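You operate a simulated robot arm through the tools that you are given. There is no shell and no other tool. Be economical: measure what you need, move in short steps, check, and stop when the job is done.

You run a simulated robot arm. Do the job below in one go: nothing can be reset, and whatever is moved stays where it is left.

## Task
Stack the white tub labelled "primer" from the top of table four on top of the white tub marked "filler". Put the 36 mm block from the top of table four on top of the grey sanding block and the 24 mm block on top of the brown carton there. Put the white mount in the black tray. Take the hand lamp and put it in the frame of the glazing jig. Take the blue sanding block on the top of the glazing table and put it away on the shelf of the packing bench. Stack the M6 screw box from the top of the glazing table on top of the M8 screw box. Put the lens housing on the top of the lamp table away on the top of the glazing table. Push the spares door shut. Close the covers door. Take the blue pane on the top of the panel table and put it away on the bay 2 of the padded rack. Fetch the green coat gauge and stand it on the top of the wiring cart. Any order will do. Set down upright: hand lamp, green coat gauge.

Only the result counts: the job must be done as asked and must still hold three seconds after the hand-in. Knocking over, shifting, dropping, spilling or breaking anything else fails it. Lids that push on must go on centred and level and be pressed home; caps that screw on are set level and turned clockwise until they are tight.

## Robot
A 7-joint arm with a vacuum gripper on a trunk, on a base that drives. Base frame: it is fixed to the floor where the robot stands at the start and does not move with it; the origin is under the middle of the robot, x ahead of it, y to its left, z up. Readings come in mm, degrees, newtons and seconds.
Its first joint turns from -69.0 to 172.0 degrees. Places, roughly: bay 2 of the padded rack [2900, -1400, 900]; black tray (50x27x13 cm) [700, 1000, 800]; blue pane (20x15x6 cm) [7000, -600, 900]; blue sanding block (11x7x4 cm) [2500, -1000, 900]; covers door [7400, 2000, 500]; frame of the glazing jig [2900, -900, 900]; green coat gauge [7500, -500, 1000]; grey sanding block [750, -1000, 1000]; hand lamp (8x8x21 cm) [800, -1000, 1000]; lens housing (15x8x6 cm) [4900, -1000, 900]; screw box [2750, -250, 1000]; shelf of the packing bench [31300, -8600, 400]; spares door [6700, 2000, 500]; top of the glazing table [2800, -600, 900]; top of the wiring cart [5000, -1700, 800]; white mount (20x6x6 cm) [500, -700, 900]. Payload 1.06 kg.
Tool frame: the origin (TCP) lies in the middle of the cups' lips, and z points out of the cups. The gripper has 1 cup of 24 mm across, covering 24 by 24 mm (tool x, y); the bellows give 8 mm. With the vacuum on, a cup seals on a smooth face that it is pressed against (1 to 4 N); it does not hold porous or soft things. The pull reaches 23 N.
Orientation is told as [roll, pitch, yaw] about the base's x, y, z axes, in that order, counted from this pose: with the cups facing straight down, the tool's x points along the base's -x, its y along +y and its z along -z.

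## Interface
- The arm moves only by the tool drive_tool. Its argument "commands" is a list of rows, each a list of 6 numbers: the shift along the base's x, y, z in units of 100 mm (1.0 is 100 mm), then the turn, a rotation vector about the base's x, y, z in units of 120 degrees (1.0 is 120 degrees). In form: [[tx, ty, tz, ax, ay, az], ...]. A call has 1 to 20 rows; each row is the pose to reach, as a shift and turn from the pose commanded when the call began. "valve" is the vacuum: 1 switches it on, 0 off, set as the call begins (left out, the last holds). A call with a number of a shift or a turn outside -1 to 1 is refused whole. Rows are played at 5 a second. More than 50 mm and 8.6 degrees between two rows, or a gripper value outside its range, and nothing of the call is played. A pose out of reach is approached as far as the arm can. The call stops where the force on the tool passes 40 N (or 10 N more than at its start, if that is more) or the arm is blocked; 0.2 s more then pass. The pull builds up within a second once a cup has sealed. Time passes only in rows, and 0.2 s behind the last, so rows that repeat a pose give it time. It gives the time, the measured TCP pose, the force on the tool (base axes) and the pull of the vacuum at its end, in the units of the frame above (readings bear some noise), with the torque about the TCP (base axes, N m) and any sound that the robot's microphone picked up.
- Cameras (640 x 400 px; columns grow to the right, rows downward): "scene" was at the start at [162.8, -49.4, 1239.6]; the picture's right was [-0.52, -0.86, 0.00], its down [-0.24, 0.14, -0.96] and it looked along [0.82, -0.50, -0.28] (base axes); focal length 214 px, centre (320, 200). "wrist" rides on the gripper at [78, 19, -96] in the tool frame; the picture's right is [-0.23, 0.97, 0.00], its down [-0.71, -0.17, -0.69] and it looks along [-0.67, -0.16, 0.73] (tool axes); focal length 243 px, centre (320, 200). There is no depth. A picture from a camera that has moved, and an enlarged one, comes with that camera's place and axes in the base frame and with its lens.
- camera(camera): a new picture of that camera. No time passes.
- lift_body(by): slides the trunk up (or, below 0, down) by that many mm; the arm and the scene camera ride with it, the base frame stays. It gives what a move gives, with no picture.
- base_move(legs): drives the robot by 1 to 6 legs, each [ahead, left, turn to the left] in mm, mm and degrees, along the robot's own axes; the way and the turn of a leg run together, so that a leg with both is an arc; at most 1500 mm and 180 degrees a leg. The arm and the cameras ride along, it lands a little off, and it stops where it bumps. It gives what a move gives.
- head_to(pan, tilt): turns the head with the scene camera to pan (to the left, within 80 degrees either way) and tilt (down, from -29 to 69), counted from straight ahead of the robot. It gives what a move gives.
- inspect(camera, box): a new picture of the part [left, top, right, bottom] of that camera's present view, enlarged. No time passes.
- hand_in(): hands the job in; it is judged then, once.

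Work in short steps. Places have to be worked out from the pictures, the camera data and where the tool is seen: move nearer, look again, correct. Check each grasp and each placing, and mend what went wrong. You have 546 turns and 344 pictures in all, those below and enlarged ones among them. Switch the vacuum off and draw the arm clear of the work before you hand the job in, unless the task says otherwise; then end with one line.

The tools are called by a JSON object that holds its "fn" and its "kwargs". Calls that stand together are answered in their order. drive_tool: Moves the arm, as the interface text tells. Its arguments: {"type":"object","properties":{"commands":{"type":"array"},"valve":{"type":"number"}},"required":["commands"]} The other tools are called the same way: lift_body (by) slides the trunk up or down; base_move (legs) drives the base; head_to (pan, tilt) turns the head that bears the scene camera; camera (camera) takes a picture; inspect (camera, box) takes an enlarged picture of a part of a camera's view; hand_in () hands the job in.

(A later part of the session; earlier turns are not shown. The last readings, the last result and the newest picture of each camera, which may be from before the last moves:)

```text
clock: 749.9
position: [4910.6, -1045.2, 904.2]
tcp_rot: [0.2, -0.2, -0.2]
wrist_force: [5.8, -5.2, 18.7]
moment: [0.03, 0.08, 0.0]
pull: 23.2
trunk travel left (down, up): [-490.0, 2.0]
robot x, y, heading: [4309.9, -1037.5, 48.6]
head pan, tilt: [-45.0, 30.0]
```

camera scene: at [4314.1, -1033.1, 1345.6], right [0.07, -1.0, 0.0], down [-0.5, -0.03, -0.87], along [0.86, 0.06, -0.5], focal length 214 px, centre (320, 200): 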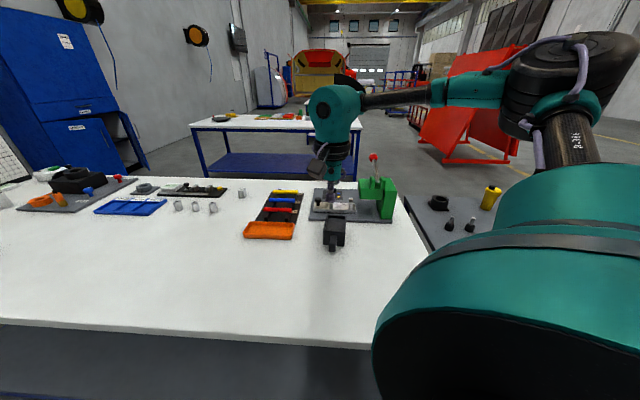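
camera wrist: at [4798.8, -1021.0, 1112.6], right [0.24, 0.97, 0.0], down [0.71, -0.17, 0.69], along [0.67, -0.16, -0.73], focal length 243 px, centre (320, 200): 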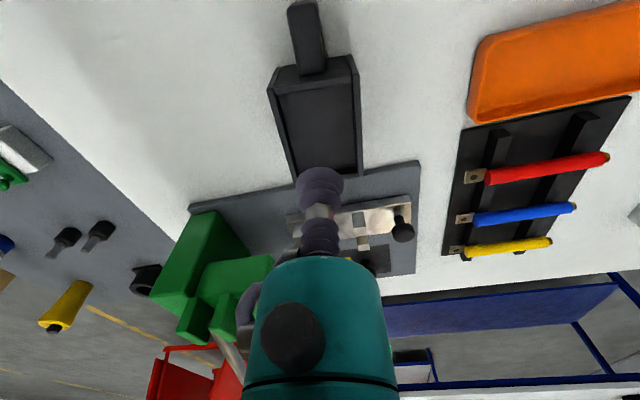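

Sealed. Lift and check.

{"fn": "drive_tool", "kwargs": {"commands": [[0, 0, 0.06, 0, 0, 0], [0, 0, 0.1, 0, 0, 0], [0, 0, 0.2, 0, 0, 0]]}}

{"fn": "inspect", "kwargs": {"camera": "scene", "box": [290, 150, 430, 270]}}

```text
clock: 750.7
position: [4908.8, -1044.1, 921.9]
tcp_rot: [0.0, 0.0, -0.1]
wrist_force: [-1.0, -0.1, -2.4]
moment: [0.0, -0.04, 0.01]
pull: 22.2
trunk travel left (down, up): [-490.0, 2.0]
robot x, y, heading: [4309.9, -1036.0, 48.6]
head pan, tilt: [-45.0, 30.0]
```

```text
3.33 times, centred on (360, 210) of scene
camera zoom: at [4403.2, -1031.9, 1345.6], right [0.07, -1.0, 0.0], down [-0.5, -0.03, -0.87], along [0.86, 0.06, -0.5], focal length 715 px, centre (187, 167)
```

zoom: 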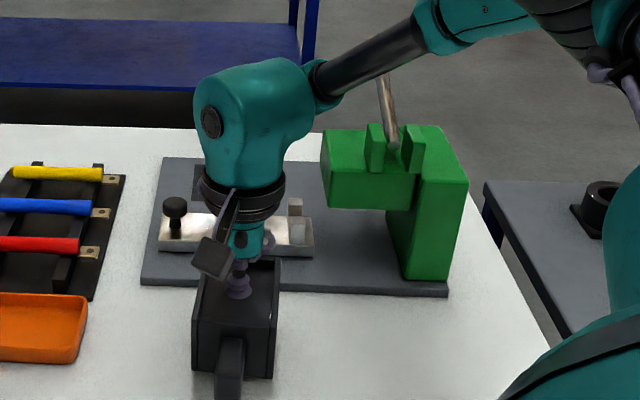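

Held (2.4 N). Lift and retract, then back to the aisle, turn 180° toward the glazing table.

{"fn": "drive_tool", "kwargs": {"commands": [[-0.1, 0, 0.4, 0, 0, 0], [-0.2, 0, 0.8, 0, 0, 0], [-0.4, 0, 1.0, 0, 0, 0], [-0.8, 0, 1.0, 0, 0, 0], [-1.0, 0, 1.0, 0, 0, 0]]}}

{"fn": "base_move", "kwargs": {"legs": [[-70, 760, 0], [0, 0, 180]]}}

{"fn": "head_to", "kwargs": {"pan": -45, "tilt": 35}}

{"fn": "camera", "kwargs": {"camera": "scene"}}

```text
clock: 751.9
position: [4807.7, -1044.2, 1024.4]
tcp_rot: [-0.1, 0.0, -0.2]
wrist_force: [0.3, -0.3, -1.9]
moment: [0.0, -0.03, -0.01]
pull: 22.9
trunk travel left (down, up): [-490.0, 2.0]
robot x, y, heading: [4310.9, -1040.0, 48.8]
head pan, tilt: [-45.0, 30.0]
```

```text
clock: 763.4
position: [3199.9, -595.2, 1024.0]
tcp_rot: [0.0, 0.0, -179.4]
wrist_force: [0.3, 0.8, -2.9]
moment: [-0.03, -0.01, -0.03]
pull: 23.0
trunk travel left (down, up): [-490.0, 2.0]
robot x, y, heading: [3701.7, -594.3, -130.4]
head pan, tilt: [-45.0, 30.0]
```

```text
clock: 764.0
position: [3198.5, -596.6, 1024.5]
tcp_rot: [0.0, 0.0, -179.4]
wrist_force: [-0.3, -0.1, -2.6]
moment: [0.01, 0.04, 0.0]
pull: 23.0
trunk travel left (down, up): [-490.0, 2.0]
robot x, y, heading: [3694.4, -594.8, -130.6]
head pan, tilt: [-45.0, 35.0]
```

```text
157 pictures are left
camera scene: at [3607.2, -605.6, 1337.9], right [-0.08, 1.0, 0.0], down [0.57, 0.04, -0.82], along [-0.82, -0.06, -0.57], focal length 214 px, centre (320, 200)
```

scene: 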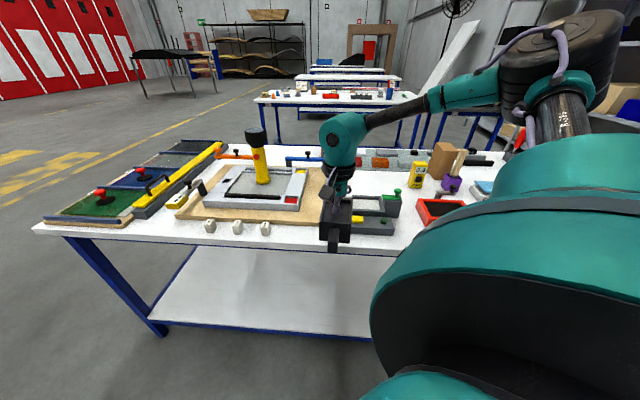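

I raise the load, then approach to x≈3390 to inspect the free area.

{"fn": "drive_tool", "kwargs": {"commands": [[0, 0, 0.4, 0, 0, 0], [0, 0, 0.8, 0, 0, 0]]}}

{"fn": "base_move", "kwargs": {"legs": [[110, -320, 0]]}}

{"fn": "camera", "kwargs": {"camera": "scene"}}

{"fn": "camera", "kwargs": {"camera": "wrist"}}

```text
clock: 764.6
position: [3200.4, -596.0, 1104.5]
tcp_rot: [-0.1, 0.1, -179.4]
wrist_force: [0.5, -0.2, -1.7]
moment: [-0.06, 0.04, -0.01]
pull: 22.7
trunk travel left (down, up): [-490.0, 2.0]
robot x, y, heading: [3699.4, -594.0, -130.4]
head pan, tilt: [-45.0, 35.0]
```

```text
clock: 766.8
position: [2890.7, -475.8, 1103.9]
tcp_rot: [0.0, -0.1, -179.3]
wrist_force: [0.8, -0.4, -2.3]
moment: [0.01, 0.05, 0.0]
pull: 23.1
trunk travel left (down, up): [-490.0, 2.0]
robot x, y, heading: [3388.3, -475.6, -130.4]
head pan, tilt: [-45.0, 35.0]
```

```text
156 pictures are left
camera scene: at [3297.1, -484.9, 1337.8], right [-0.08, 1.0, 0.0], down [0.57, 0.04, -0.82], along [-0.82, -0.06, -0.57], focal length 214 px, centre (320, 200)
```

scene: 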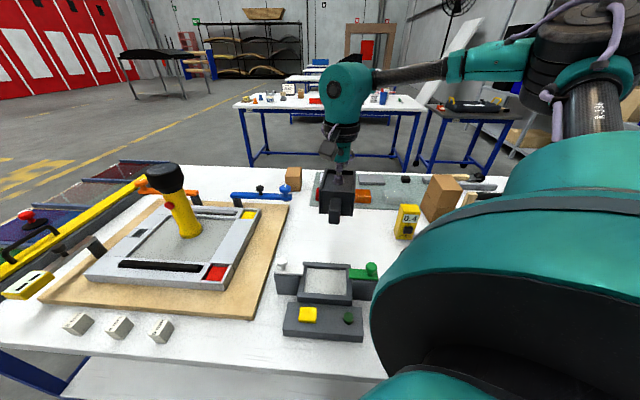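

```text
155 pictures are left
camera wrist: at [2969.4, -493.7, 1200.0], right [-0.23, -0.97, 0.0], down [-0.71, 0.16, 0.69], along [-0.67, 0.15, -0.73], focal length 243 px, centre (320, 200)
```

wrist: 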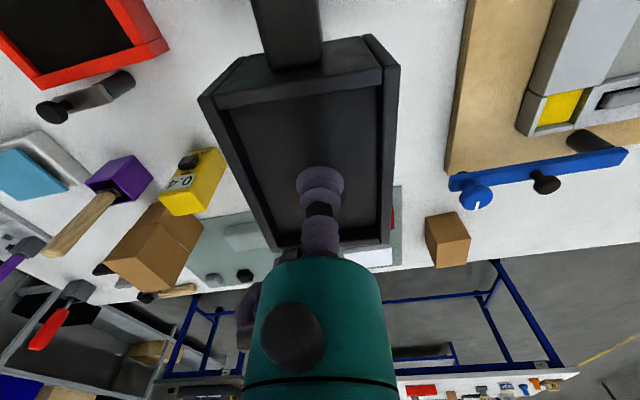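

Free area x 2665–2905, y −640…−290. I move to (2812,−430), turning −90° so the tab points along −y.

{"fn": "drive_tool", "kwargs": {"commands": [[-0.2, 0.1, -0.05, 0, 0, -0.07], [-0.4, 0.2, -0.1, 0, 0, -0.14], [-0.6, 0.3, -0.15, 0, 0, -0.21], [-0.79, 0.46, -0.2, 0, 0, -0.28], [-0.79, 0.46, -0.2, 0, 0, -0.35], [-0.79, 0.46, -0.2, 0, 0, -0.42], [-0.79, 0.46, -0.2, 0, 0, -0.49], [-0.79, 0.46, -0.2, 0, 0, -0.56], [-0.79, 0.46, -0.2, 0, 0, -0.63], [-0.79, 0.46, -0.2, 0, 0, -0.69], [-0.79, 0.46, -0.2, 0, 0, -0.75]]}}

{"fn": "drive_tool", "kwargs": {"commands": [[0, 0, -0.4, 0, 0, 0], [0, 0, -0.8, 0, 0, 0], [0, 0, -1.0, 0, 0, 0]]}}

{"fn": "camera", "kwargs": {"camera": "scene"}}

{"fn": "camera", "kwargs": {"camera": "wrist"}}

```text
clock: 769.2
position: [2812.8, -429.0, 1084.1]
tcp_rot: [0.0, -0.1, 90.6]
wrist_force: [-0.6, -0.1, -2.8]
moment: [0.0, 0.02, 0.01]
pull: 22.8
trunk travel left (down, up): [-490.0, 2.0]
robot x, y, heading: [3388.6, -474.4, -130.6]
head pan, tilt: [-45.0, 35.0]
```

```text
clock: 770.0
position: [2811.7, -430.0, 984.0]
tcp_rot: [-0.1, 0.0, 90.5]
wrist_force: [0.8, 0.1, -2.3]
moment: [0.01, 0.03, 0.01]
pull: 22.5
trunk travel left (down, up): [-490.0, 2.0]
robot x, y, heading: [3387.2, -473.7, -130.5]
head pan, tilt: [-45.0, 35.0]
```

```text
154 pictures are left
camera scene: at [3297.5, -485.1, 1337.9], right [-0.08, 1.0, 0.0], down [0.57, 0.04, -0.82], along [-0.82, -0.06, -0.57], focal length 214 px, centre (320, 200)
```

scene: 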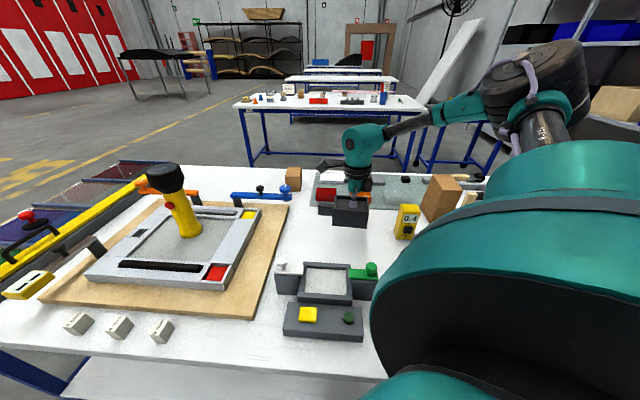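

```text
153 pictures are left
camera wrist: at [2793.9, -508.1, 1079.8], right [-0.97, 0.23, 0.0], down [0.16, 0.71, 0.69], along [0.15, 0.67, -0.73], focal length 243 px, centre (320, 200)
```

wrist: 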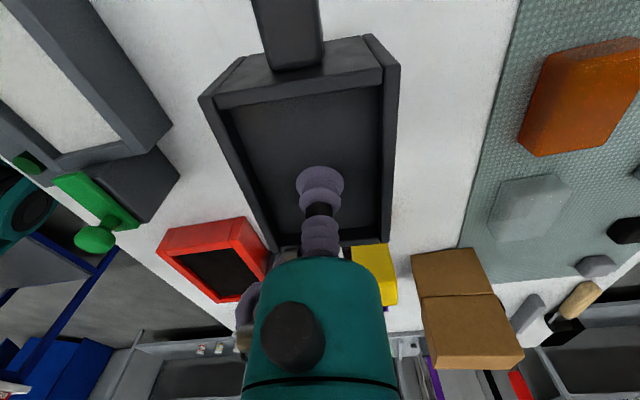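

Clear beneath. Lower to contact (~911).

{"fn": "drive_tool", "kwargs": {"commands": [[0, 0, -0.3, 0, 0, 0], [0, 0, -0.6, 0, 0, 0], [0, 0, -0.66, 0, 0, 0]]}}

{"fn": "drive_tool", "kwargs": {"commands": [[0, 0, -0.03, 0, 0, 0], [0, 0, -0.06, 0, 0, 0]]}}

{"fn": "inspect", "kwargs": {"camera": "scene", "box": [270, 160, 430, 280]}}

```text
clock: 770.8
position: [2810.3, -431.1, 916.9]
tcp_rot: [-0.1, -0.1, 90.6]
wrist_force: [0.0, 0.1, -0.4]
moment: [0.03, -0.05, 0.0]
pull: 22.4
trunk travel left (down, up): [-490.0, 2.0]
robot x, y, heading: [3387.4, -474.5, -130.6]
head pan, tilt: [-45.0, 35.0]
```

```text
clock: 771.4
position: [2811.5, -430.2, 912.0]
tcp_rot: [0.1, 0.0, 90.6]
wrist_force: [-0.1, 0.6, -2.6]
moment: [0.04, 0.02, 0.02]
pull: 22.7
trunk travel left (down, up): [-490.0, 2.0]
robot x, y, heading: [3386.5, -474.4, -130.8]
head pan, tilt: [-45.0, 35.0]
```

```text
3.33 times, centred on (350, 220) of scene
camera zoom: at [3297.6, -485.1, 1337.9], right [-0.08, 1.0, 0.0], down [0.57, 0.04, -0.82], along [-0.82, -0.06, -0.57], focal length 715 px, centre (220, 133)
```

zoom: 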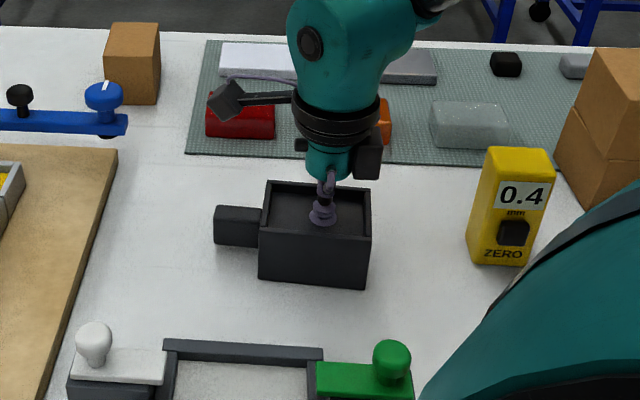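

{"fn": "drive_tool", "kwargs": {"commands": [[0, 0, -0.02, 0, 0, 0], [0, 0, -0.04, 0, 0, 0]]}}

{"fn": "drive_tool", "kwargs": {"commands": [[0, 0, -0.02, 0, 0, 0], [0, 0, -0.03, 0, 0, 0]]}}

```text
clock: 772.0
position: [2811.7, -430.2, 910.2]
tcp_rot: [0.4, 0.1, 90.6]
wrist_force: [-2.8, 4.5, 14.3]
moment: [-0.05, 0.0, 0.11]
pull: 22.8
trunk travel left (down, up): [-490.0, 2.0]
robot x, y, heading: [3387.4, -473.3, -130.4]
head pan, tilt: [-45.0, 35.0]
```

```text
clock: 772.6
position: [2811.9, -430.5, 906.3]
tcp_rot: [0.1, 0.0, 90.7]
wrist_force: [-5.1, 4.6, 18.1]
moment: [-0.1, -0.02, -0.05]
pull: 23.2
trunk travel left (down, up): [-490.0, 2.0]
robot x, y, heading: [3385.7, -474.2, -130.5]
head pan, tilt: [-45.0, 35.0]
```

Down. Release, rise, and check.

{"fn": "drive_tool", "kwargs": {"commands": [[0, 0, 0.03, 0, 0, 0], [0, 0, 0.03, 0, 0, 0], [0, 0, 0.03, 0, 0, 0], [0, 0, 0.03, 0, 0, 0], [0, 0, 0.03, 0, 0, 0], [0, 0, 0.1, 0, 0, 0], [0, 0, 0.5, 0, 0, 0], [0, 0, 1.0, 0, 0, 0]], "valve": 0}}

{"fn": "drive_tool", "kwargs": {"commands": [[0.1, 0, 0.4, 0, 0, 0.07], [0.3, 0, 0.7, 0, 0, 0.14], [0.5, 0, 0.9, 0, 0, 0.21], [0.8, 0, 0.9, 0, 0, 0.28], [1.0, 0, 0.9, 0, 0, 0.35], [1.0, 0, 0.9, 0, 0, 0.42], [1.0, 0, 0.9, 0, 0, 0.49], [1.0, 0, 0.9, 0, 0, 0.56], [1.0, 0, 0.9, 0, 0, 0.63], [1.0, 0, 0.9, 0, 0, 0.7], [1.0, 0, 0.9, 0, 0, 0.745]]}}

{"fn": "inspect", "kwargs": {"camera": "scene", "box": [200, 140, 440, 300]}}

```text
clock: 774.4
position: [2812.5, -428.7, 1006.4]
tcp_rot: [0.0, -0.2, 90.7]
wrist_force: [-0.1, -0.4, -0.3]
moment: [0.01, 0.0, 0.02]
pull: 0.1
trunk travel left (down, up): [-490.0, 2.0]
robot x, y, heading: [3387.8, -474.8, -130.5]
head pan, tilt: [-45.0, 35.0]
```

```text
clock: 776.8
position: [2911.6, -430.3, 1095.7]
tcp_rot: [-0.1, -0.1, -180.0]
wrist_force: [-0.2, -0.5, -0.2]
moment: [0.0, 0.0, 0.0]
pull: 0.0
trunk travel left (down, up): [-490.0, 2.0]
robot x, y, heading: [3387.1, -477.3, -130.6]
head pan, tilt: [-45.0, 35.0]
```

```text
2.50 times, centred on (320, 220) of scene
camera zoom: at [3297.8, -485.1, 1337.9], right [-0.08, 1.0, 0.0], down [0.57, 0.04, -0.82], along [-0.82, -0.06, -0.57], focal length 536 px, centre (320, 150)
```

zoom: 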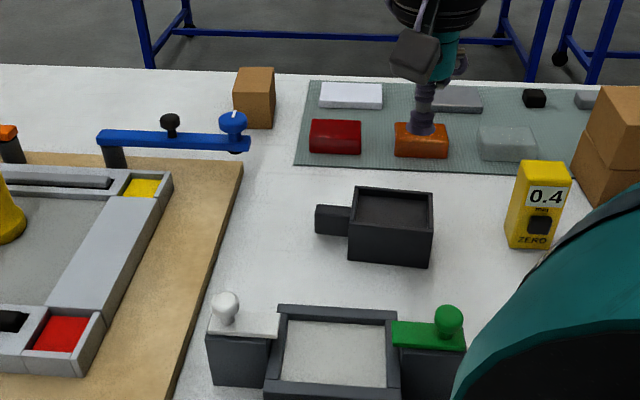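

Lens housing placed. Next the gauge: I travel back through the gap to the panel table.

{"fn": "base_move", "kwargs": {"legs": [[-286, 334, 0], [724, 621, 0], [724, 621, 0], [-837, 976, 0], [-837, 976, 0]]}}

{"fn": "head_to", "kwargs": {"pan": 80, "tilt": 20}}

{"fn": "camera", "kwargs": {"camera": "scene"}}

```text
clock: 800.8
position: [5951.6, -2292.6, 1096.4]
tcp_rot: [0.0, 0.0, -179.0]
wrist_force: [0.4, 0.2, 0.1]
moment: [-0.02, -0.01, -0.01]
pull: 0.0
trunk travel left (down, up): [-490.0, 2.0]
robot x, y, heading: [6431.3, -2328.8, -129.4]
head pan, tilt: [-45.0, 35.0]
```

```text
clock: 802.8
position: [5951.2, -2292.7, 1096.1]
tcp_rot: [0.0, -0.1, -179.1]
wrist_force: [-0.4, 0.5, -0.1]
moment: [0.05, -0.02, 0.0]
pull: 0.2
trunk travel left (down, up): [-490.0, 2.0]
robot x, y, heading: [6428.5, -2332.4, -129.4]
head pan, tilt: [80.0, 20.0]
```

```text
150 pictures are left
camera scene: at [6486.3, -2405.4, 1361.7], right [-0.76, -0.65, 0.0], down [-0.22, 0.26, -0.94], along [0.61, -0.72, -0.34], focal length 214 px, centre (320, 200)
```

scene: 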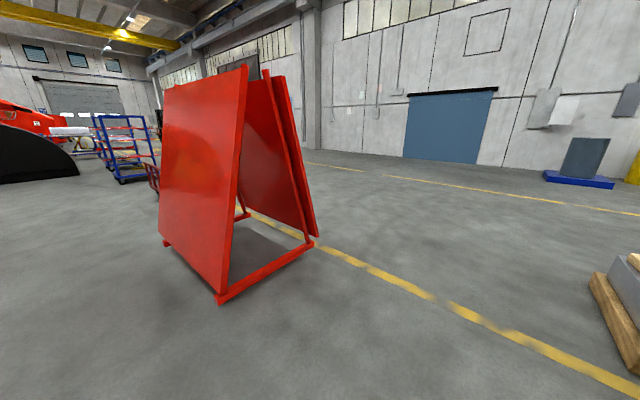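

The gap to the red stand is wide. I drive around the panel table's end to its far side.

{"fn": "base_move", "kwargs": {"legs": [[-178, -146, 0], [-933, 1136, 0], [-1100, -903, 0]]}}

{"fn": "head_to", "kwargs": {"pan": -45, "tilt": 35}}

{"fn": "camera", "kwargs": {"camera": "scene"}}

{"fn": "camera", "kwargs": {"camera": "wrist"}}

```text
clock: 818.2
position: [7453.1, -638.2, 1095.0]
tcp_rot: [0.0, -0.2, 179.9]
wrist_force: [1.0, 0.1, -0.6]
moment: [0.0, -0.01, -0.02]
pull: 0.0
trunk travel left (down, up): [-490.0, 2.0]
robot x, y, heading: [7931.0, -685.2, -130.5]
head pan, tilt: [80.0, 20.0]
```

```text
clock: 820.2
position: [7452.1, -638.2, 1095.4]
tcp_rot: [0.0, -0.1, 179.8]
wrist_force: [-0.4, 0.0, 0.4]
moment: [-0.01, 0.0, 0.03]
pull: 0.0
trunk travel left (down, up): [-490.0, 2.0]
robot x, y, heading: [7929.7, -683.3, -130.7]
head pan, tilt: [-45.0, 35.0]
```

```text
149 pictures are left
camera scene: at [7839.0, -694.4, 1337.9], right [-0.08, 1.0, 0.0], down [0.57, 0.04, -0.82], along [-0.82, -0.06, -0.57], focal length 214 px, centre (320, 200)
```

scene: 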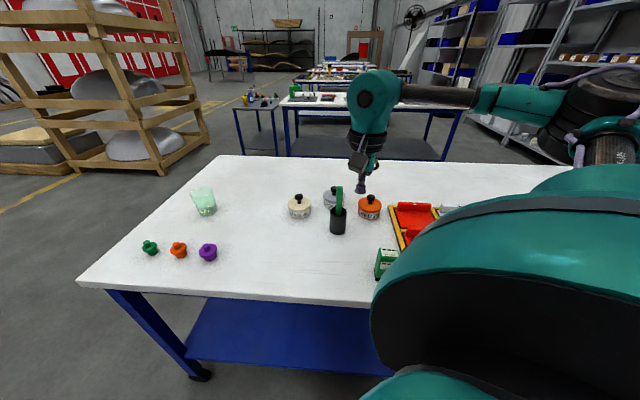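

```text
148 pictures are left
camera wrist: at [7532.1, -657.6, 1191.3], right [-0.24, -0.97, 0.0], down [-0.71, 0.17, 0.69], along [-0.67, 0.16, -0.73], focal length 243 px, centre (320, 200)
```

wrist: 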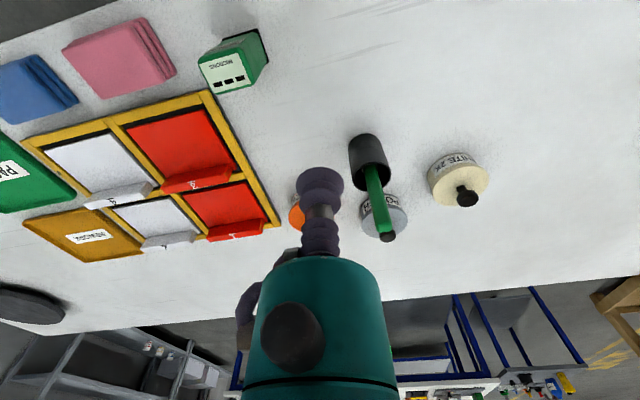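

{"fn": "inspect", "kwargs": {"camera": "wrist", "box": [170, 10, 310, 110]}}

{"fn": "inspect", "kwargs": {"camera": "scene", "box": [330, 220, 430, 300]}}

```text
4.00 times, centred on (240, 60) of wrist
camera zoom: at [7532.1, -657.6, 1191.3], right [-0.24, -0.97, 0.0], down [-0.71, 0.17, 0.69], along [-0.67, 0.16, -0.73], focal length 970 px, centre (640, 760)
```

zoom: 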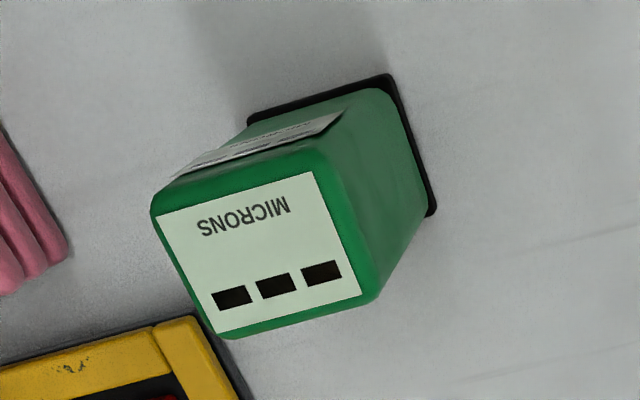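

```text
5.00 times, centred on (380, 260) of scene
camera zoom: at [7839.0, -694.4, 1337.9], right [-0.08, 1.0, 0.0], down [0.57, 0.04, -0.82], along [-0.82, -0.06, -0.57], focal length 1072 px, centre (20, -100)
```

zoom: 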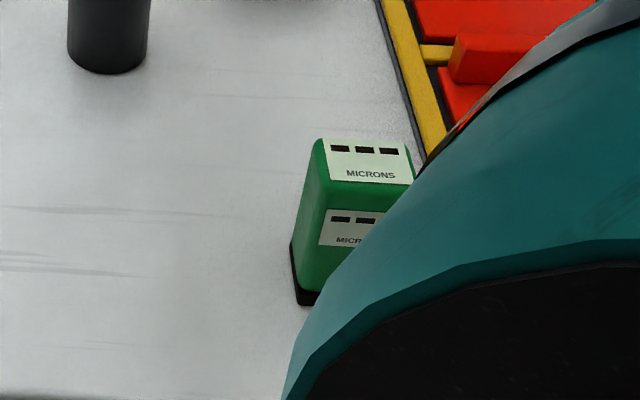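

Gauge top centre ≈[7487,−559], z≈953. Move above.

{"fn": "drive_tool", "kwargs": {"commands": [[0.17, 0.4, 0, 0, 0, 0], [0.35, 0.79, 0, 0, 0, 0], [0.35, 0.79, -0.4, 0, 0, 0], [0.35, 0.79, -0.8, 0, 0, 0]]}}

{"fn": "inspect", "kwargs": {"camera": "wrist", "box": [200, 40, 440, 200]}}

```text
clock: 821.2
position: [7488.3, -559.4, 1014.8]
tcp_rot: [0.1, -0.2, 179.8]
wrist_force: [0.3, 0.6, -0.5]
moment: [-0.01, -0.01, 0.02]
pull: 0.1
trunk travel left (down, up): [-490.0, 2.0]
robot x, y, heading: [7927.2, -683.8, -130.3]
head pan, tilt: [-45.0, 35.0]
```

```text
2.50 times, centred on (320, 120) of wrist
camera zoom: at [7567.2, -578.3, 1110.5], right [-0.24, -0.97, 0.0], down [-0.71, 0.17, 0.69], along [-0.67, 0.16, -0.73], focal length 606 px, centre (320, 400)
```

zoom: 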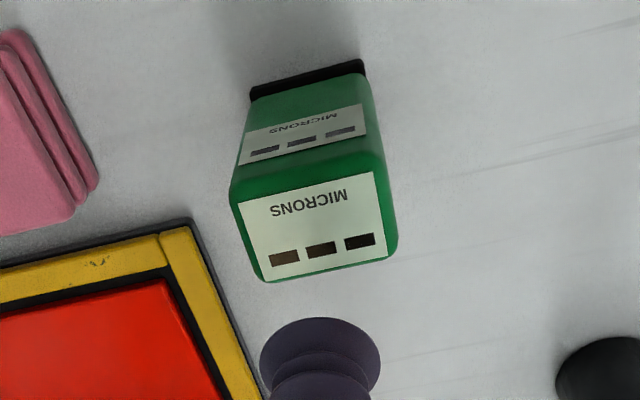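

Exactly centred. Descend with vacuum.

{"fn": "drive_tool", "kwargs": {"commands": [[0, 0, -0.25, 0, 0, 0], [0, 0, -0.5, 0, 0, 0]], "valve": 1}}

{"fn": "drive_tool", "kwargs": {"commands": [[0, 0, -0.03, 0, 0, 0], [0, 0, -0.06, 0, 0, 0]]}}

{"fn": "drive_tool", "kwargs": {"commands": [[0, 0, -0.02, 0, 0, 0], [0, 0, -0.04, 0, 0, 0]]}}

```text
clock: 821.9
position: [7488.1, -559.9, 965.9]
tcp_rot: [0.1, -0.1, 179.9]
wrist_force: [-0.3, -0.4, -0.9]
moment: [-0.02, 0.01, -0.01]
pull: 0.1
trunk travel left (down, up): [-490.0, 2.0]
robot x, y, heading: [7929.1, -686.4, -130.9]
head pan, tilt: [-45.0, 35.0]
```

```text
clock: 822.5
position: [7487.3, -558.9, 958.9]
tcp_rot: [0.1, -0.1, 179.8]
wrist_force: [-0.2, -0.7, -0.3]
moment: [0.01, -0.03, -0.01]
pull: 0.0
trunk travel left (down, up): [-490.0, 2.0]
robot x, y, heading: [7927.7, -683.9, -130.5]
head pan, tilt: [-45.0, 35.0]
```

```text
clock: 823.0
position: [7488.1, -560.2, 955.0]
tcp_rot: [0.0, -0.1, 179.9]
wrist_force: [-0.1, 0.4, 0.4]
moment: [0.03, -0.02, 0.01]
pull: 0.0
trunk travel left (down, up): [-490.0, 2.0]
robot x, y, heading: [7929.7, -682.4, -130.5]
head pan, tilt: [-45.0, 35.0]
```

{"fn": "drive_tool", "kwargs": {"commands": [[0, 0, -0.02, 0, 0, 0], [0, 0, -0.04, 0, 0, 0]]}}

{"fn": "drive_tool", "kwargs": {"commands": [[0, 0, -0.02, 0, 0, 0], [0, 0, -0.03, 0, 0, 0]]}}

```text
clock: 823.6
position: [7488.3, -559.5, 950.7]
tcp_rot: [0.1, -0.1, 179.8]
wrist_force: [0.3, 0.6, 0.0]
moment: [-0.04, 0.01, 0.02]
pull: 22.4
trunk travel left (down, up): [-490.0, 2.0]
robot x, y, heading: [7930.1, -688.9, -130.6]
head pan, tilt: [-45.0, 35.0]
```

```text
clock: 824.2
position: [7488.2, -559.0, 950.0]
tcp_rot: [0.1, -0.2, 179.9]
wrist_force: [0.1, 1.3, 15.9]
moment: [0.02, -0.04, -0.03]
pull: 22.9
trunk travel left (down, up): [-490.0, 2.0]
robot x, y, heading: [7925.5, -684.4, -130.7]
head pan, tilt: [-45.0, 35.0]
```

Sealed. Lift, and drive back around to the +x side of the wiring cart.

{"fn": "drive_tool", "kwargs": {"commands": [[0, 0, 0.1, 0, 0, 0], [0, 0, 0.5, 0, 0, 0], [0, 0, 1.0, 0, 0, 0]]}}

{"fn": "base_move", "kwargs": {"legs": [[1075, 922, 0], [749, -873, 0], [749, -873, 0]]}}

{"fn": "head_to", "kwargs": {"pan": -75, "tilt": 25}}

{"fn": "camera", "kwargs": {"camera": "scene"}}

```text
clock: 825.0
position: [7489.4, -558.3, 1048.6]
tcp_rot: [0.1, 0.0, 180.0]
wrist_force: [0.8, -0.2, -2.0]
moment: [-0.01, 0.02, 0.0]
pull: 22.6
trunk travel left (down, up): [-490.0, 2.0]
robot x, y, heading: [7926.8, -682.2, -130.5]
head pan, tilt: [-45.0, 35.0]
```

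```text
clock: 843.0
position: [5186.5, -2004.8, 1046.9]
tcp_rot: [-0.1, 0.0, -179.4]
wrist_force: [0.7, 0.1, -0.9]
moment: [-0.01, 0.0, -0.03]
pull: 22.9
trunk travel left (down, up): [-490.0, 2.0]
robot x, y, heading: [5626.4, -2127.6, -129.8]
head pan, tilt: [-45.0, 35.0]
```

```text
clock: 844.0
position: [5185.8, -2004.6, 1048.3]
tcp_rot: [0.1, 0.0, -179.5]
wrist_force: [0.4, 0.3, -0.5]
moment: [0.0, -0.03, 0.01]
pull: 22.2
trunk travel left (down, up): [-490.0, 2.0]
robot x, y, heading: [5630.8, -2125.4, -129.9]
head pan, tilt: [-75.0, 25.0]
```

```text
144 pictures are left
camera scene: at [5541.7, -2090.1, 1353.6], right [0.42, 0.91, 0.0], down [0.38, -0.18, -0.91], along [-0.82, 0.38, -0.42], focal length 214 px, centre (320, 200)
```

scene: 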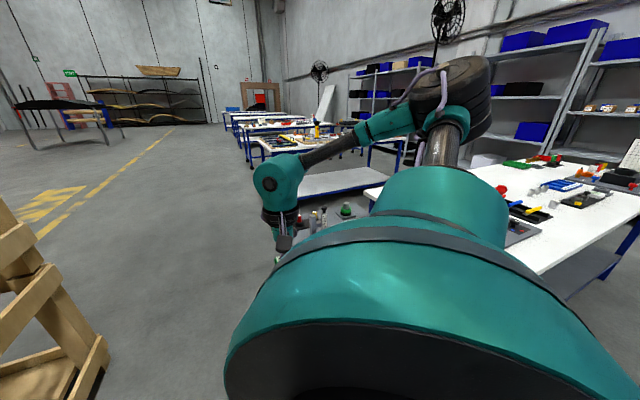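

The shoulder hides the cart. I raise the load, drive +y beside the cart, and look straight.

{"fn": "drive_tool", "kwargs": {"commands": [[0.2, 0, 0.4, 0, 0, 0], [0.5, 0, 0.6, 0, 0, 0]]}}

{"fn": "base_move", "kwargs": {"legs": [[-323, -234, 0]]}}

{"fn": "head_to", "kwargs": {"pan": -45, "tilt": 40}}

{"fn": "camera", "kwargs": {"camera": "scene"}}

{"fn": "camera", "kwargs": {"camera": "wrist"}}

```text
clock: 844.6
position: [5235.8, -2005.6, 1108.5]
tcp_rot: [0.0, -0.1, -179.4]
wrist_force: [0.2, 0.3, -1.1]
moment: [0.01, 0.02, 0.02]
pull: 22.7
trunk travel left (down, up): [-490.0, 2.0]
robot x, y, heading: [5628.8, -2123.0, -129.9]
head pan, tilt: [-75.0, 25.0]
```

```text
clock: 847.1
position: [5263.9, -1610.4, 1107.3]
tcp_rot: [0.0, -0.1, -179.4]
wrist_force: [-0.2, 1.0, -1.2]
moment: [0.03, -0.01, 0.0]
pull: 22.2
trunk travel left (down, up): [-490.0, 2.0]
robot x, y, heading: [5656.2, -1730.3, -129.9]
head pan, tilt: [-75.0, 25.0]
```

```text
clock: 848.0
position: [5263.9, -1610.6, 1107.6]
tcp_rot: [0.0, -0.1, -179.4]
wrist_force: [-0.1, 0.4, -1.9]
moment: [-0.02, 0.0, 0.0]
pull: 22.8
trunk travel left (down, up): [-490.0, 2.0]
robot x, y, heading: [5661.6, -1730.7, -129.8]
head pan, tilt: [-45.0, 40.0]
```

```text
143 pictures are left
camera scene: at [5569.2, -1741.2, 1330.4], right [-0.09, 1.0, 0.0], down [0.64, 0.06, -0.77], along [-0.76, -0.07, -0.64], focal length 214 px, centre (320, 200)
```

scene: 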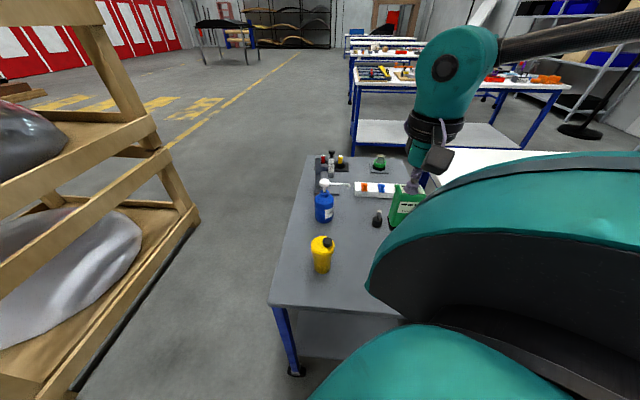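

```text
142 pictures are left
camera wrist: at [5343.1, -1628.5, 1204.6], right [-0.23, -0.97, 0.0], down [-0.71, 0.16, 0.69], along [-0.67, 0.15, -0.73], focal length 243 px, centre (320, 200)
```

wrist: 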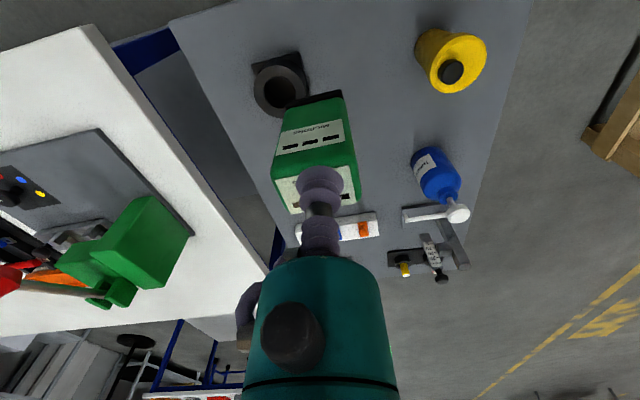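

Free spot on the cart ≈[5120,−1650]. I move there.

{"fn": "drive_tool", "kwargs": {"commands": [[-0.4, -0.1, 0, 0, 0, 0], [-0.72, -0.2, 0, 0, 0, 0]]}}

{"fn": "drive_tool", "kwargs": {"commands": [[-0.4, -0.1, 0, 0, 0, 0], [-0.72, -0.2, -0.1, 0, 0, 0], [-0.72, -0.2, -0.5, 0, 0, 0]]}}

{"fn": "camera", "kwargs": {"camera": "wrist"}}

{"fn": "inspect", "kwargs": {"camera": "scene", "box": [270, 140, 430, 310]}}

```text
clock: 848.6
position: [5194.0, -1629.9, 1107.7]
tcp_rot: [0.0, 0.1, -179.5]
wrist_force: [-0.2, 1.0, -1.7]
moment: [-0.01, -0.02, 0.01]
pull: 23.3
trunk travel left (down, up): [-490.0, 2.0]
robot x, y, heading: [5656.1, -1729.9, -130.0]
head pan, tilt: [-45.0, 40.0]
```

```text
clock: 849.4
position: [5120.0, -1650.3, 1059.5]
tcp_rot: [0.1, -0.2, -179.5]
wrist_force: [-0.7, -0.1, -1.4]
moment: [0.04, 0.04, 0.01]
pull: 23.0
trunk travel left (down, up): [-490.0, 2.0]
robot x, y, heading: [5655.9, -1730.9, -129.9]
head pan, tilt: [-45.0, 40.0]
```

```text
141 pictures are left
camera wrist: at [5199.3, -1668.4, 1154.9], right [-0.23, -0.97, 0.0], down [-0.71, 0.16, 0.69], along [-0.67, 0.15, -0.73], focal length 243 px, centre (320, 200)
```

wrist: 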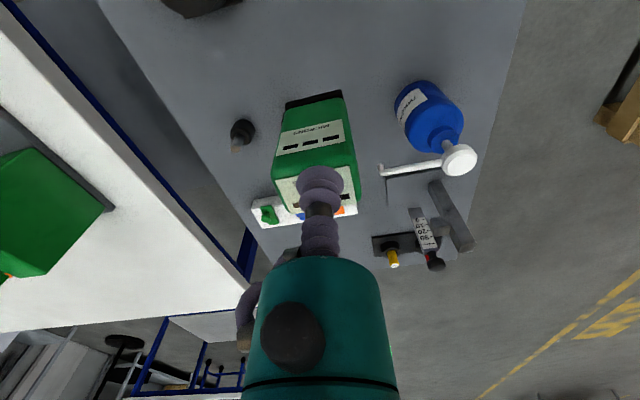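

```text
2.35 times, centred on (350, 225) of scene
camera zoom: at [5569.0, -1741.1, 1330.3], right [-0.09, 1.0, 0.0], down [0.64, 0.06, -0.77], along [-0.76, -0.07, -0.64], focal length 505 px, centre (249, 141)
```

zoom: 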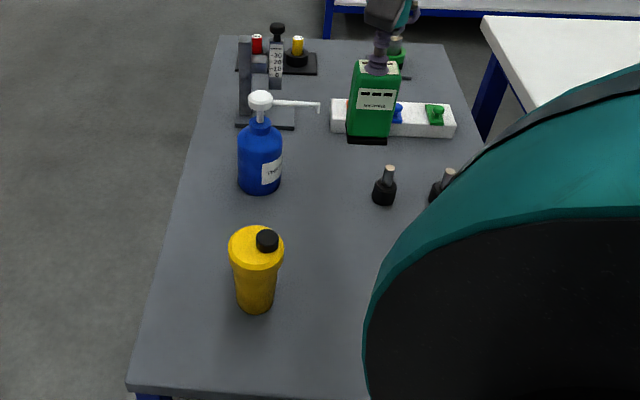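

Landing point is clear of all items. Descend.

{"fn": "drive_tool", "kwargs": {"commands": [[0, 0, -0.4, 0, 0, 0], [0, 0, -0.8, 0, 0, 0], [0, 0, -1.0, 0, 0, 0]]}}

{"fn": "drive_tool", "kwargs": {"commands": [[0, 0, -0.3, 0, 0, 0], [0, 0, -0.45, 0, 0, 0]]}}

{"fn": "inspect", "kwargs": {"camera": "scene", "box": [270, 140, 430, 310]}}

```text
clock: 850.2
position: [5119.0, -1650.1, 958.4]
tcp_rot: [-0.1, 0.0, -179.4]
wrist_force: [0.4, -0.5, -1.9]
moment: [0.01, 0.02, 0.02]
pull: 22.6
trunk travel left (down, up): [-490.0, 2.0]
robot x, y, heading: [5656.2, -1729.1, -130.0]
head pan, tilt: [-45.0, 40.0]
```

```text
clock: 850.8
position: [5120.3, -1649.5, 912.7]
tcp_rot: [-0.1, -0.1, -179.3]
wrist_force: [-0.4, 0.2, -1.9]
moment: [-0.01, 0.0, 0.01]
pull: 22.6
trunk travel left (down, up): [-490.0, 2.0]
robot x, y, heading: [5654.5, -1728.5, -129.8]
head pan, tilt: [-45.0, 40.0]
```

```text
2.35 times, centred on (350, 225) of scene
camera zoom: at [5569.2, -1741.2, 1330.3], right [-0.09, 1.0, 0.0], down [0.64, 0.06, -0.77], along [-0.76, -0.07, -0.64], focal length 505 px, centre (249, 141)
```

zoom: 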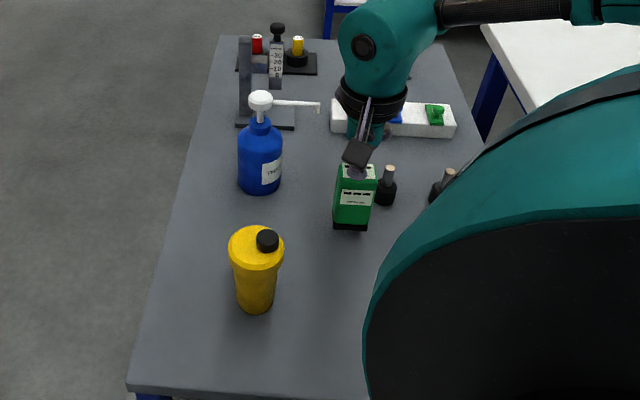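

Continue in small steps to contact.

{"fn": "drive_tool", "kwargs": {"commands": [[0, 0, -0.05, 0, 0, 0], [0, 0, -0.1, 0, 0, 0]]}}

{"fn": "drive_tool", "kwargs": {"commands": [[0, 0, -0.03, 0, 0, 0], [0, 0, -0.05, 0, 0, 0]]}}

{"fn": "drive_tool", "kwargs": {"commands": [[0, 0, -0.02, 0, 0, 0], [0, 0, -0.04, 0, 0, 0]]}}

```text
clock: 851.4
position: [5119.4, -1650.7, 903.6]
tcp_rot: [0.0, -0.2, -179.4]
wrist_force: [0.1, 0.1, -0.9]
moment: [0.03, 0.02, -0.03]
pull: 22.4
trunk travel left (down, up): [-490.0, 2.0]
robot x, y, heading: [5653.8, -1731.4, -130.1]
head pan, tilt: [-45.0, 40.0]
```

```text
clock: 852.0
position: [5119.5, -1650.1, 898.3]
tcp_rot: [0.0, -0.1, -179.4]
wrist_force: [-0.2, -0.4, -1.1]
moment: [0.01, -0.01, -0.01]
pull: 23.1
trunk travel left (down, up): [-490.0, 2.0]
robot x, y, heading: [5657.0, -1734.0, -129.8]
head pan, tilt: [-45.0, 40.0]
```

```text
clock: 852.6
position: [5119.9, -1651.4, 894.9]
tcp_rot: [0.0, 0.0, -179.4]
wrist_force: [0.6, 0.5, -1.4]
moment: [0.0, 0.01, 0.01]
pull: 23.5
trunk travel left (down, up): [-490.0, 2.0]
robot x, y, heading: [5661.2, -1734.0, -129.8]
head pan, tilt: [-45.0, 40.0]
```

{"fn": "drive_tool", "kwargs": {"commands": [[0, 0, -0.02, 0, 0, 0], [0, 0, -0.04, 0, 0, 0]]}}

{"fn": "drive_tool", "kwargs": {"commands": [[0, 0, -0.02, 0, 0, 0], [0, 0, -0.04, 0, 0, 0]]}}

{"fn": "inspect", "kwargs": {"camera": "scene", "box": [270, 140, 430, 310]}}

```text
clock: 853.2
position: [5120.8, -1650.4, 890.6]
tcp_rot: [0.0, -0.1, -179.4]
wrist_force: [0.5, -0.3, 0.3]
moment: [0.02, 0.02, 0.0]
pull: 22.7
trunk travel left (down, up): [-490.0, 2.0]
robot x, y, heading: [5657.4, -1733.8, -130.0]
head pan, tilt: [-45.0, 40.0]
```

```text
clock: 853.8
position: [5120.6, -1650.0, 887.9]
tcp_rot: [0.3, -0.1, -179.5]
wrist_force: [0.4, 2.3, 17.1]
moment: [0.0, 0.0, -0.03]
pull: 22.8
trunk travel left (down, up): [-490.0, 2.0]
robot x, y, heading: [5656.7, -1732.5, -129.9]
head pan, tilt: [-45.0, 40.0]
```

```text
2.35 times, centred on (350, 225) of scene
camera zoom: at [5570.7, -1740.9, 1330.6], right [-0.09, 1.0, 0.0], down [0.64, 0.06, -0.77], along [-0.76, -0.07, -0.64], focal length 505 px, centre (249, 141)
```

zoom: 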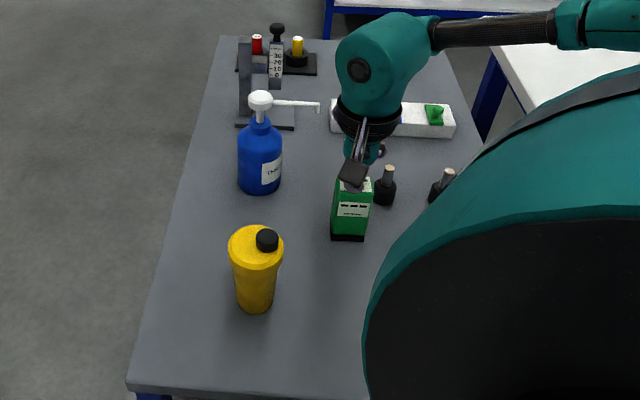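

Standing on the cart. Release and rise.

{"fn": "drive_tool", "kwargs": {"commands": [[0, 0, 0.03, 0, 0, 0], [0, 0, 0.03, 0, 0, 0], [0, 0, 0.03, 0, 0, 0], [0, 0, 0.03, 0, 0, 0], [0, 0, 0.03, 0, 0, 0], [0, 0, 0.1, 0, 0, 0], [0, 0, 0.5, 0, 0, 0], [0, 0, 1.0, 0, 0, 0]], "valve": 0}}

{"fn": "drive_tool", "kwargs": {"commands": [[0, 0, 0.4, 0, 0, 0], [0.3, 0, 0.8, 0, 0, 0], [0.7, 0, 1.0, 0, 0, 0], [1.0, 0, 1.0, 0, 0, 0]]}}

{"fn": "inspect", "kwargs": {"camera": "scene", "box": [270, 140, 430, 310]}}

```text
clock: 855.6
position: [5121.7, -1651.1, 986.8]
tcp_rot: [0.0, -0.1, -179.5]
wrist_force: [0.3, -0.1, -0.5]
moment: [-0.01, 0.0, 0.0]
pull: 0.1
trunk travel left (down, up): [-490.0, 2.0]
robot x, y, heading: [5655.8, -1728.5, -129.9]
head pan, tilt: [-45.0, 40.0]
```

```text
clock: 856.6
position: [5220.5, -1649.8, 1086.4]
tcp_rot: [0.0, -0.1, -179.5]
wrist_force: [-0.8, -0.8, 0.4]
moment: [-0.01, 0.03, -0.03]
pull: 0.0
trunk travel left (down, up): [-490.0, 2.0]
robot x, y, heading: [5659.6, -1730.2, -130.0]
head pan, tilt: [-45.0, 40.0]
```

```text
2.35 times, centred on (350, 225) of scene
camera zoom: at [5569.6, -1741.2, 1330.4], right [-0.09, 1.0, 0.0], down [0.64, 0.06, -0.77], along [-0.76, -0.07, -0.64], focal length 505 px, centre (249, 141)
```

zoom: 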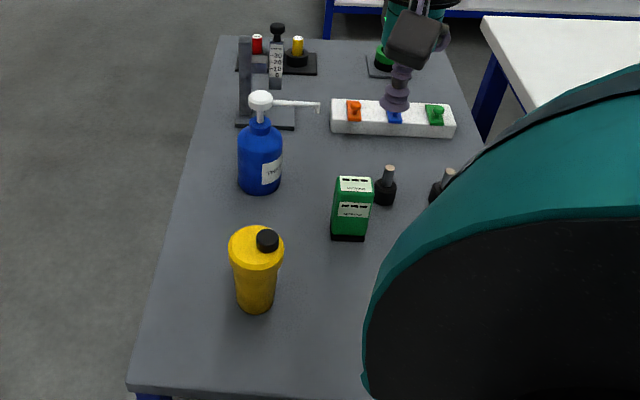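

Gauge is standing on the cart. Now the cabinet doors: I drive into the aisle, turn to heading ≈139 and look toward +y.

{"fn": "base_move", "kwargs": {"legs": [[-257, 307, 0], [0, 0, -91], [645, -750, 0]]}}

{"fn": "head_to", "kwargs": {"pan": -60, "tilt": 15}}

{"fn": "camera", "kwargs": {"camera": "scene"}}

```text
clock: 867.7
position: [6156.4, -302.6, 1086.5]
tcp_rot: [0.0, 0.0, 89.0]
wrist_force: [-0.1, -0.2, -0.1]
moment: [0.01, -0.02, 0.0]
pull: 0.1
trunk travel left (down, up): [-490.0, 2.0]
robot x, y, heading: [6063.7, -736.0, 138.5]
head pan, tilt: [-45.0, 40.0]
```

```text
clock: 868.6
position: [6156.8, -302.9, 1086.8]
tcp_rot: [0.1, -0.1, 89.2]
wrist_force: [0.8, 1.3, -0.9]
moment: [-0.02, 0.01, 0.01]
pull: 0.0
trunk travel left (down, up): [-490.0, 2.0]
robot x, y, heading: [6062.7, -738.3, 138.5]
head pan, tilt: [-60.0, 15.0]
```

```text
136 pictures are left
camera scene: at [6081.2, -644.7, 1369.8], right [0.98, -0.2, 0.0], down [-0.05, -0.25, -0.97], along [0.19, 0.95, -0.26], focal length 214 px, centre (320, 200)
```

scene: 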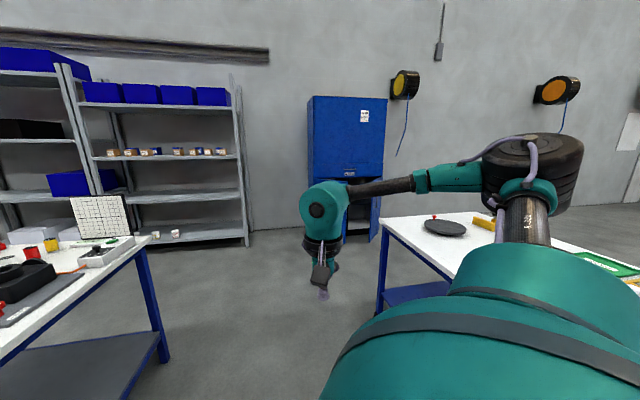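

Aisle ends at y≈630. Drive forward toward the cabinet and look.

{"fn": "base_move", "kwargs": {"legs": [[762, -861, 0], [160, -640, 0]]}}

{"fn": "head_to", "kwargs": {"pan": -60, "tilt": 25}}

{"fn": "camera", "kwargs": {"camera": "scene"}}

```text
clock: 877.7
position: [6464.1, 1425.3, 1086.4]
tcp_rot: [0.0, -0.1, 88.4]
wrist_force: [0.4, -0.6, 0.3]
moment: [0.0, -0.01, 0.0]
pull: 0.0
trunk travel left (down, up): [-490.0, 2.0]
robot x, y, heading: [6366.1, 994.2, 137.7]
head pan, tilt: [-60.0, 15.0]
```

```text
clock: 878.4
position: [6462.7, 1424.5, 1086.0]
tcp_rot: [0.1, 0.0, 88.4]
wrist_force: [0.0, 0.7, 0.9]
moment: [0.02, 0.01, 0.01]
pull: 0.0
trunk travel left (down, up): [-490.0, 2.0]
robot x, y, heading: [6367.4, 990.8, 138.0]
head pan, tilt: [-60.0, 25.0]
```

```text
135 pictures are left
camera scene: at [6383.0, 1082.4, 1353.7], right [0.98, -0.21, 0.0], down [-0.09, -0.41, -0.91], along [0.19, 0.89, -0.42], focal length 214 px, centre (320, 200)
```

scene: 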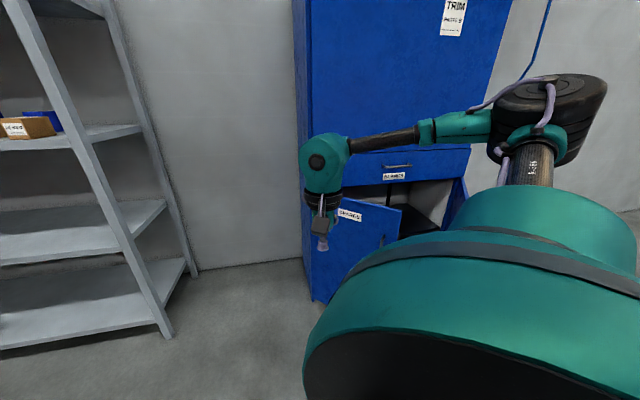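

{"fn": "inspect", "kwargs": {"camera": "scene", "box": [290, 140, 490, 310]}}

{"fn": "camera", "kwargs": {"camera": "wrist"}}

```text
2.35 times, centred on (390, 225) of scene
camera zoom: at [6383.0, 1082.4, 1353.7], right [0.98, -0.21, 0.0], down [-0.09, -0.41, -0.91], along [0.19, 0.89, -0.42], focal length 505 px, centre (155, 141)
```

zoom: 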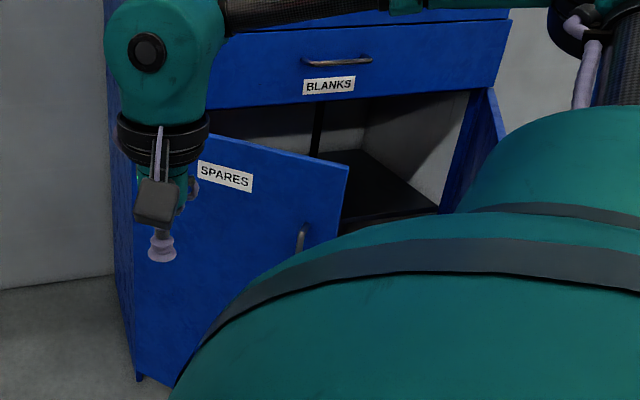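

```text
133 pictures are left
camera wrist: at [6442.0, 1346.7, 1182.6], right [-0.96, 0.26, 0.0], down [0.19, 0.7, 0.69], along [0.18, 0.66, -0.73], focal length 243 px, centre (320, 200)
```

wrist: 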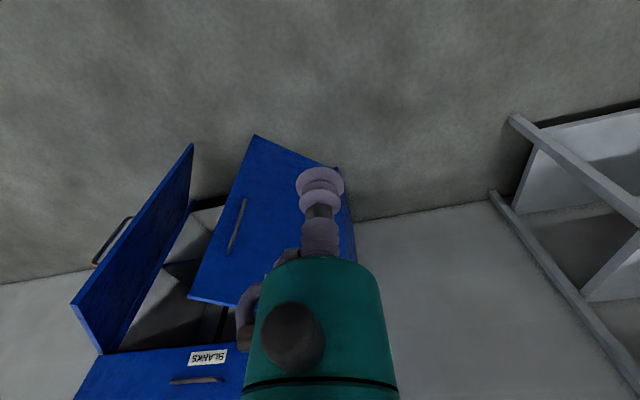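

Two lower doors: SPARES (left) ajar and another at right, both open outward. For a clear view I turn the robot −90° and look left.

{"fn": "base_move", "kwargs": {"legs": [[0, 0, -90]]}}

{"fn": "head_to", "kwargs": {"pan": 30, "tilt": 25}}

{"fn": "camera", "kwargs": {"camera": "scene"}}

```text
clock: 882.6
position: [6801.3, 901.3, 1086.7]
tcp_rot: [0.1, -0.1, -0.8]
wrist_force: [0.4, -0.2, 0.4]
moment: [0.02, 0.0, 0.01]
pull: 0.1
trunk travel left (down, up): [-490.0, 2.0]
robot x, y, heading: [6363.0, 991.7, 48.5]
head pan, tilt: [-60.0, 25.0]
```

```text
clock: 884.3
position: [6800.0, 901.8, 1087.1]
tcp_rot: [0.0, -0.1, -0.8]
wrist_force: [-0.8, 0.5, 0.4]
moment: [0.02, 0.0, -0.02]
pull: 0.2
trunk travel left (down, up): [-490.0, 2.0]
robot x, y, heading: [6366.8, 993.5, 48.8]
head pan, tilt: [30.0, 25.0]
```

```text
132 pictures are left
camera scene: at [6386.1, 1083.0, 1353.7], right [0.98, -0.2, 0.0], down [-0.08, -0.41, -0.91], along [0.18, 0.89, -0.42], focal length 214 px, centre (320, 200)
```

scene: 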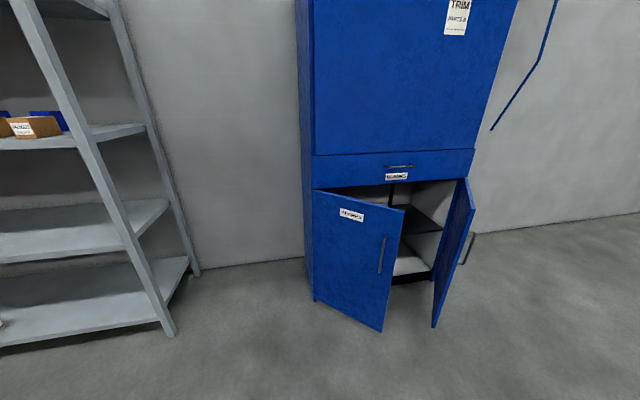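

Clear view now: spares door free edge ≈(6930,1840), hinge (6560,2162), open ≈41°; covers door hinge (7546,2162), free edge ≈(7240,1790), open ≈50°; tops z≈915. I position the robot before the covers door first.

{"fn": "base_move", "kwargs": {"legs": [[873, -405, 0], [0, 0, 90]]}}

{"fn": "head_to", "kwargs": {"pan": -30, "tilt": 40}}

{"fn": "camera", "kwargs": {"camera": "scene"}}

{"fn": "camera", "kwargs": {"camera": "wrist"}}

```text
clock: 893.1
position: [7341.9, 1815.1, 1086.1]
tcp_rot: [0.0, -0.1, 88.9]
wrist_force: [-0.4, -0.5, -0.9]
moment: [0.02, 0.02, 0.03]
pull: 0.1
trunk travel left (down, up): [-490.0, 2.0]
robot x, y, heading: [7249.5, 1383.8, 138.5]
head pan, tilt: [30.0, 25.0]
```

```text
clock: 894.4
position: [7341.8, 1814.9, 1086.0]
tcp_rot: [0.0, -0.1, 88.9]
wrist_force: [-0.1, 0.9, 0.0]
moment: [-0.01, 0.03, 0.01]
pull: 0.0
trunk travel left (down, up): [-490.0, 2.0]
robot x, y, heading: [7248.4, 1378.7, 138.6]
head pan, tilt: [-30.0, 40.0]
```

```text
131 pictures are left
camera scene: at [7219.5, 1463.1, 1330.4], right [0.95, 0.32, 0.0], down [0.2, -0.61, -0.77], along [-0.24, 0.73, -0.64], focal length 214 px, centre (320, 200)
```

scene: 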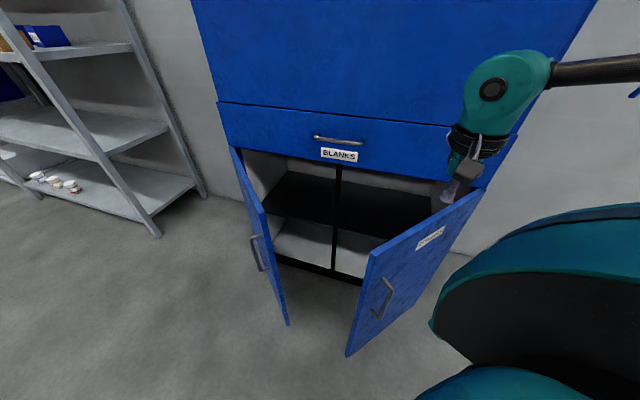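

```text
130 pictures are left
camera wrist: at [7321.6, 1737.4, 1182.6], right [-0.97, 0.25, 0.0], down [0.18, 0.7, 0.69], along [0.17, 0.66, -0.73], focal length 243 px, centre (320, 200)
```

wrist: 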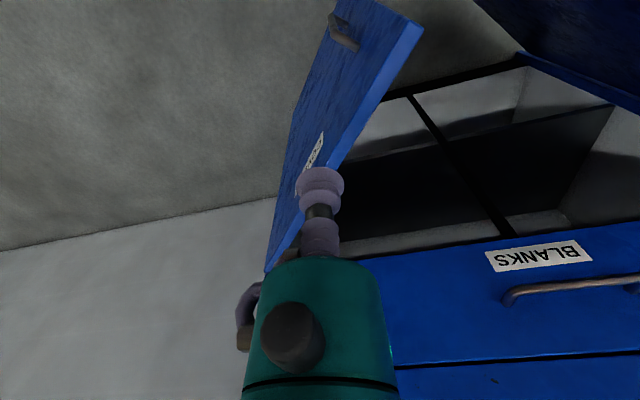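

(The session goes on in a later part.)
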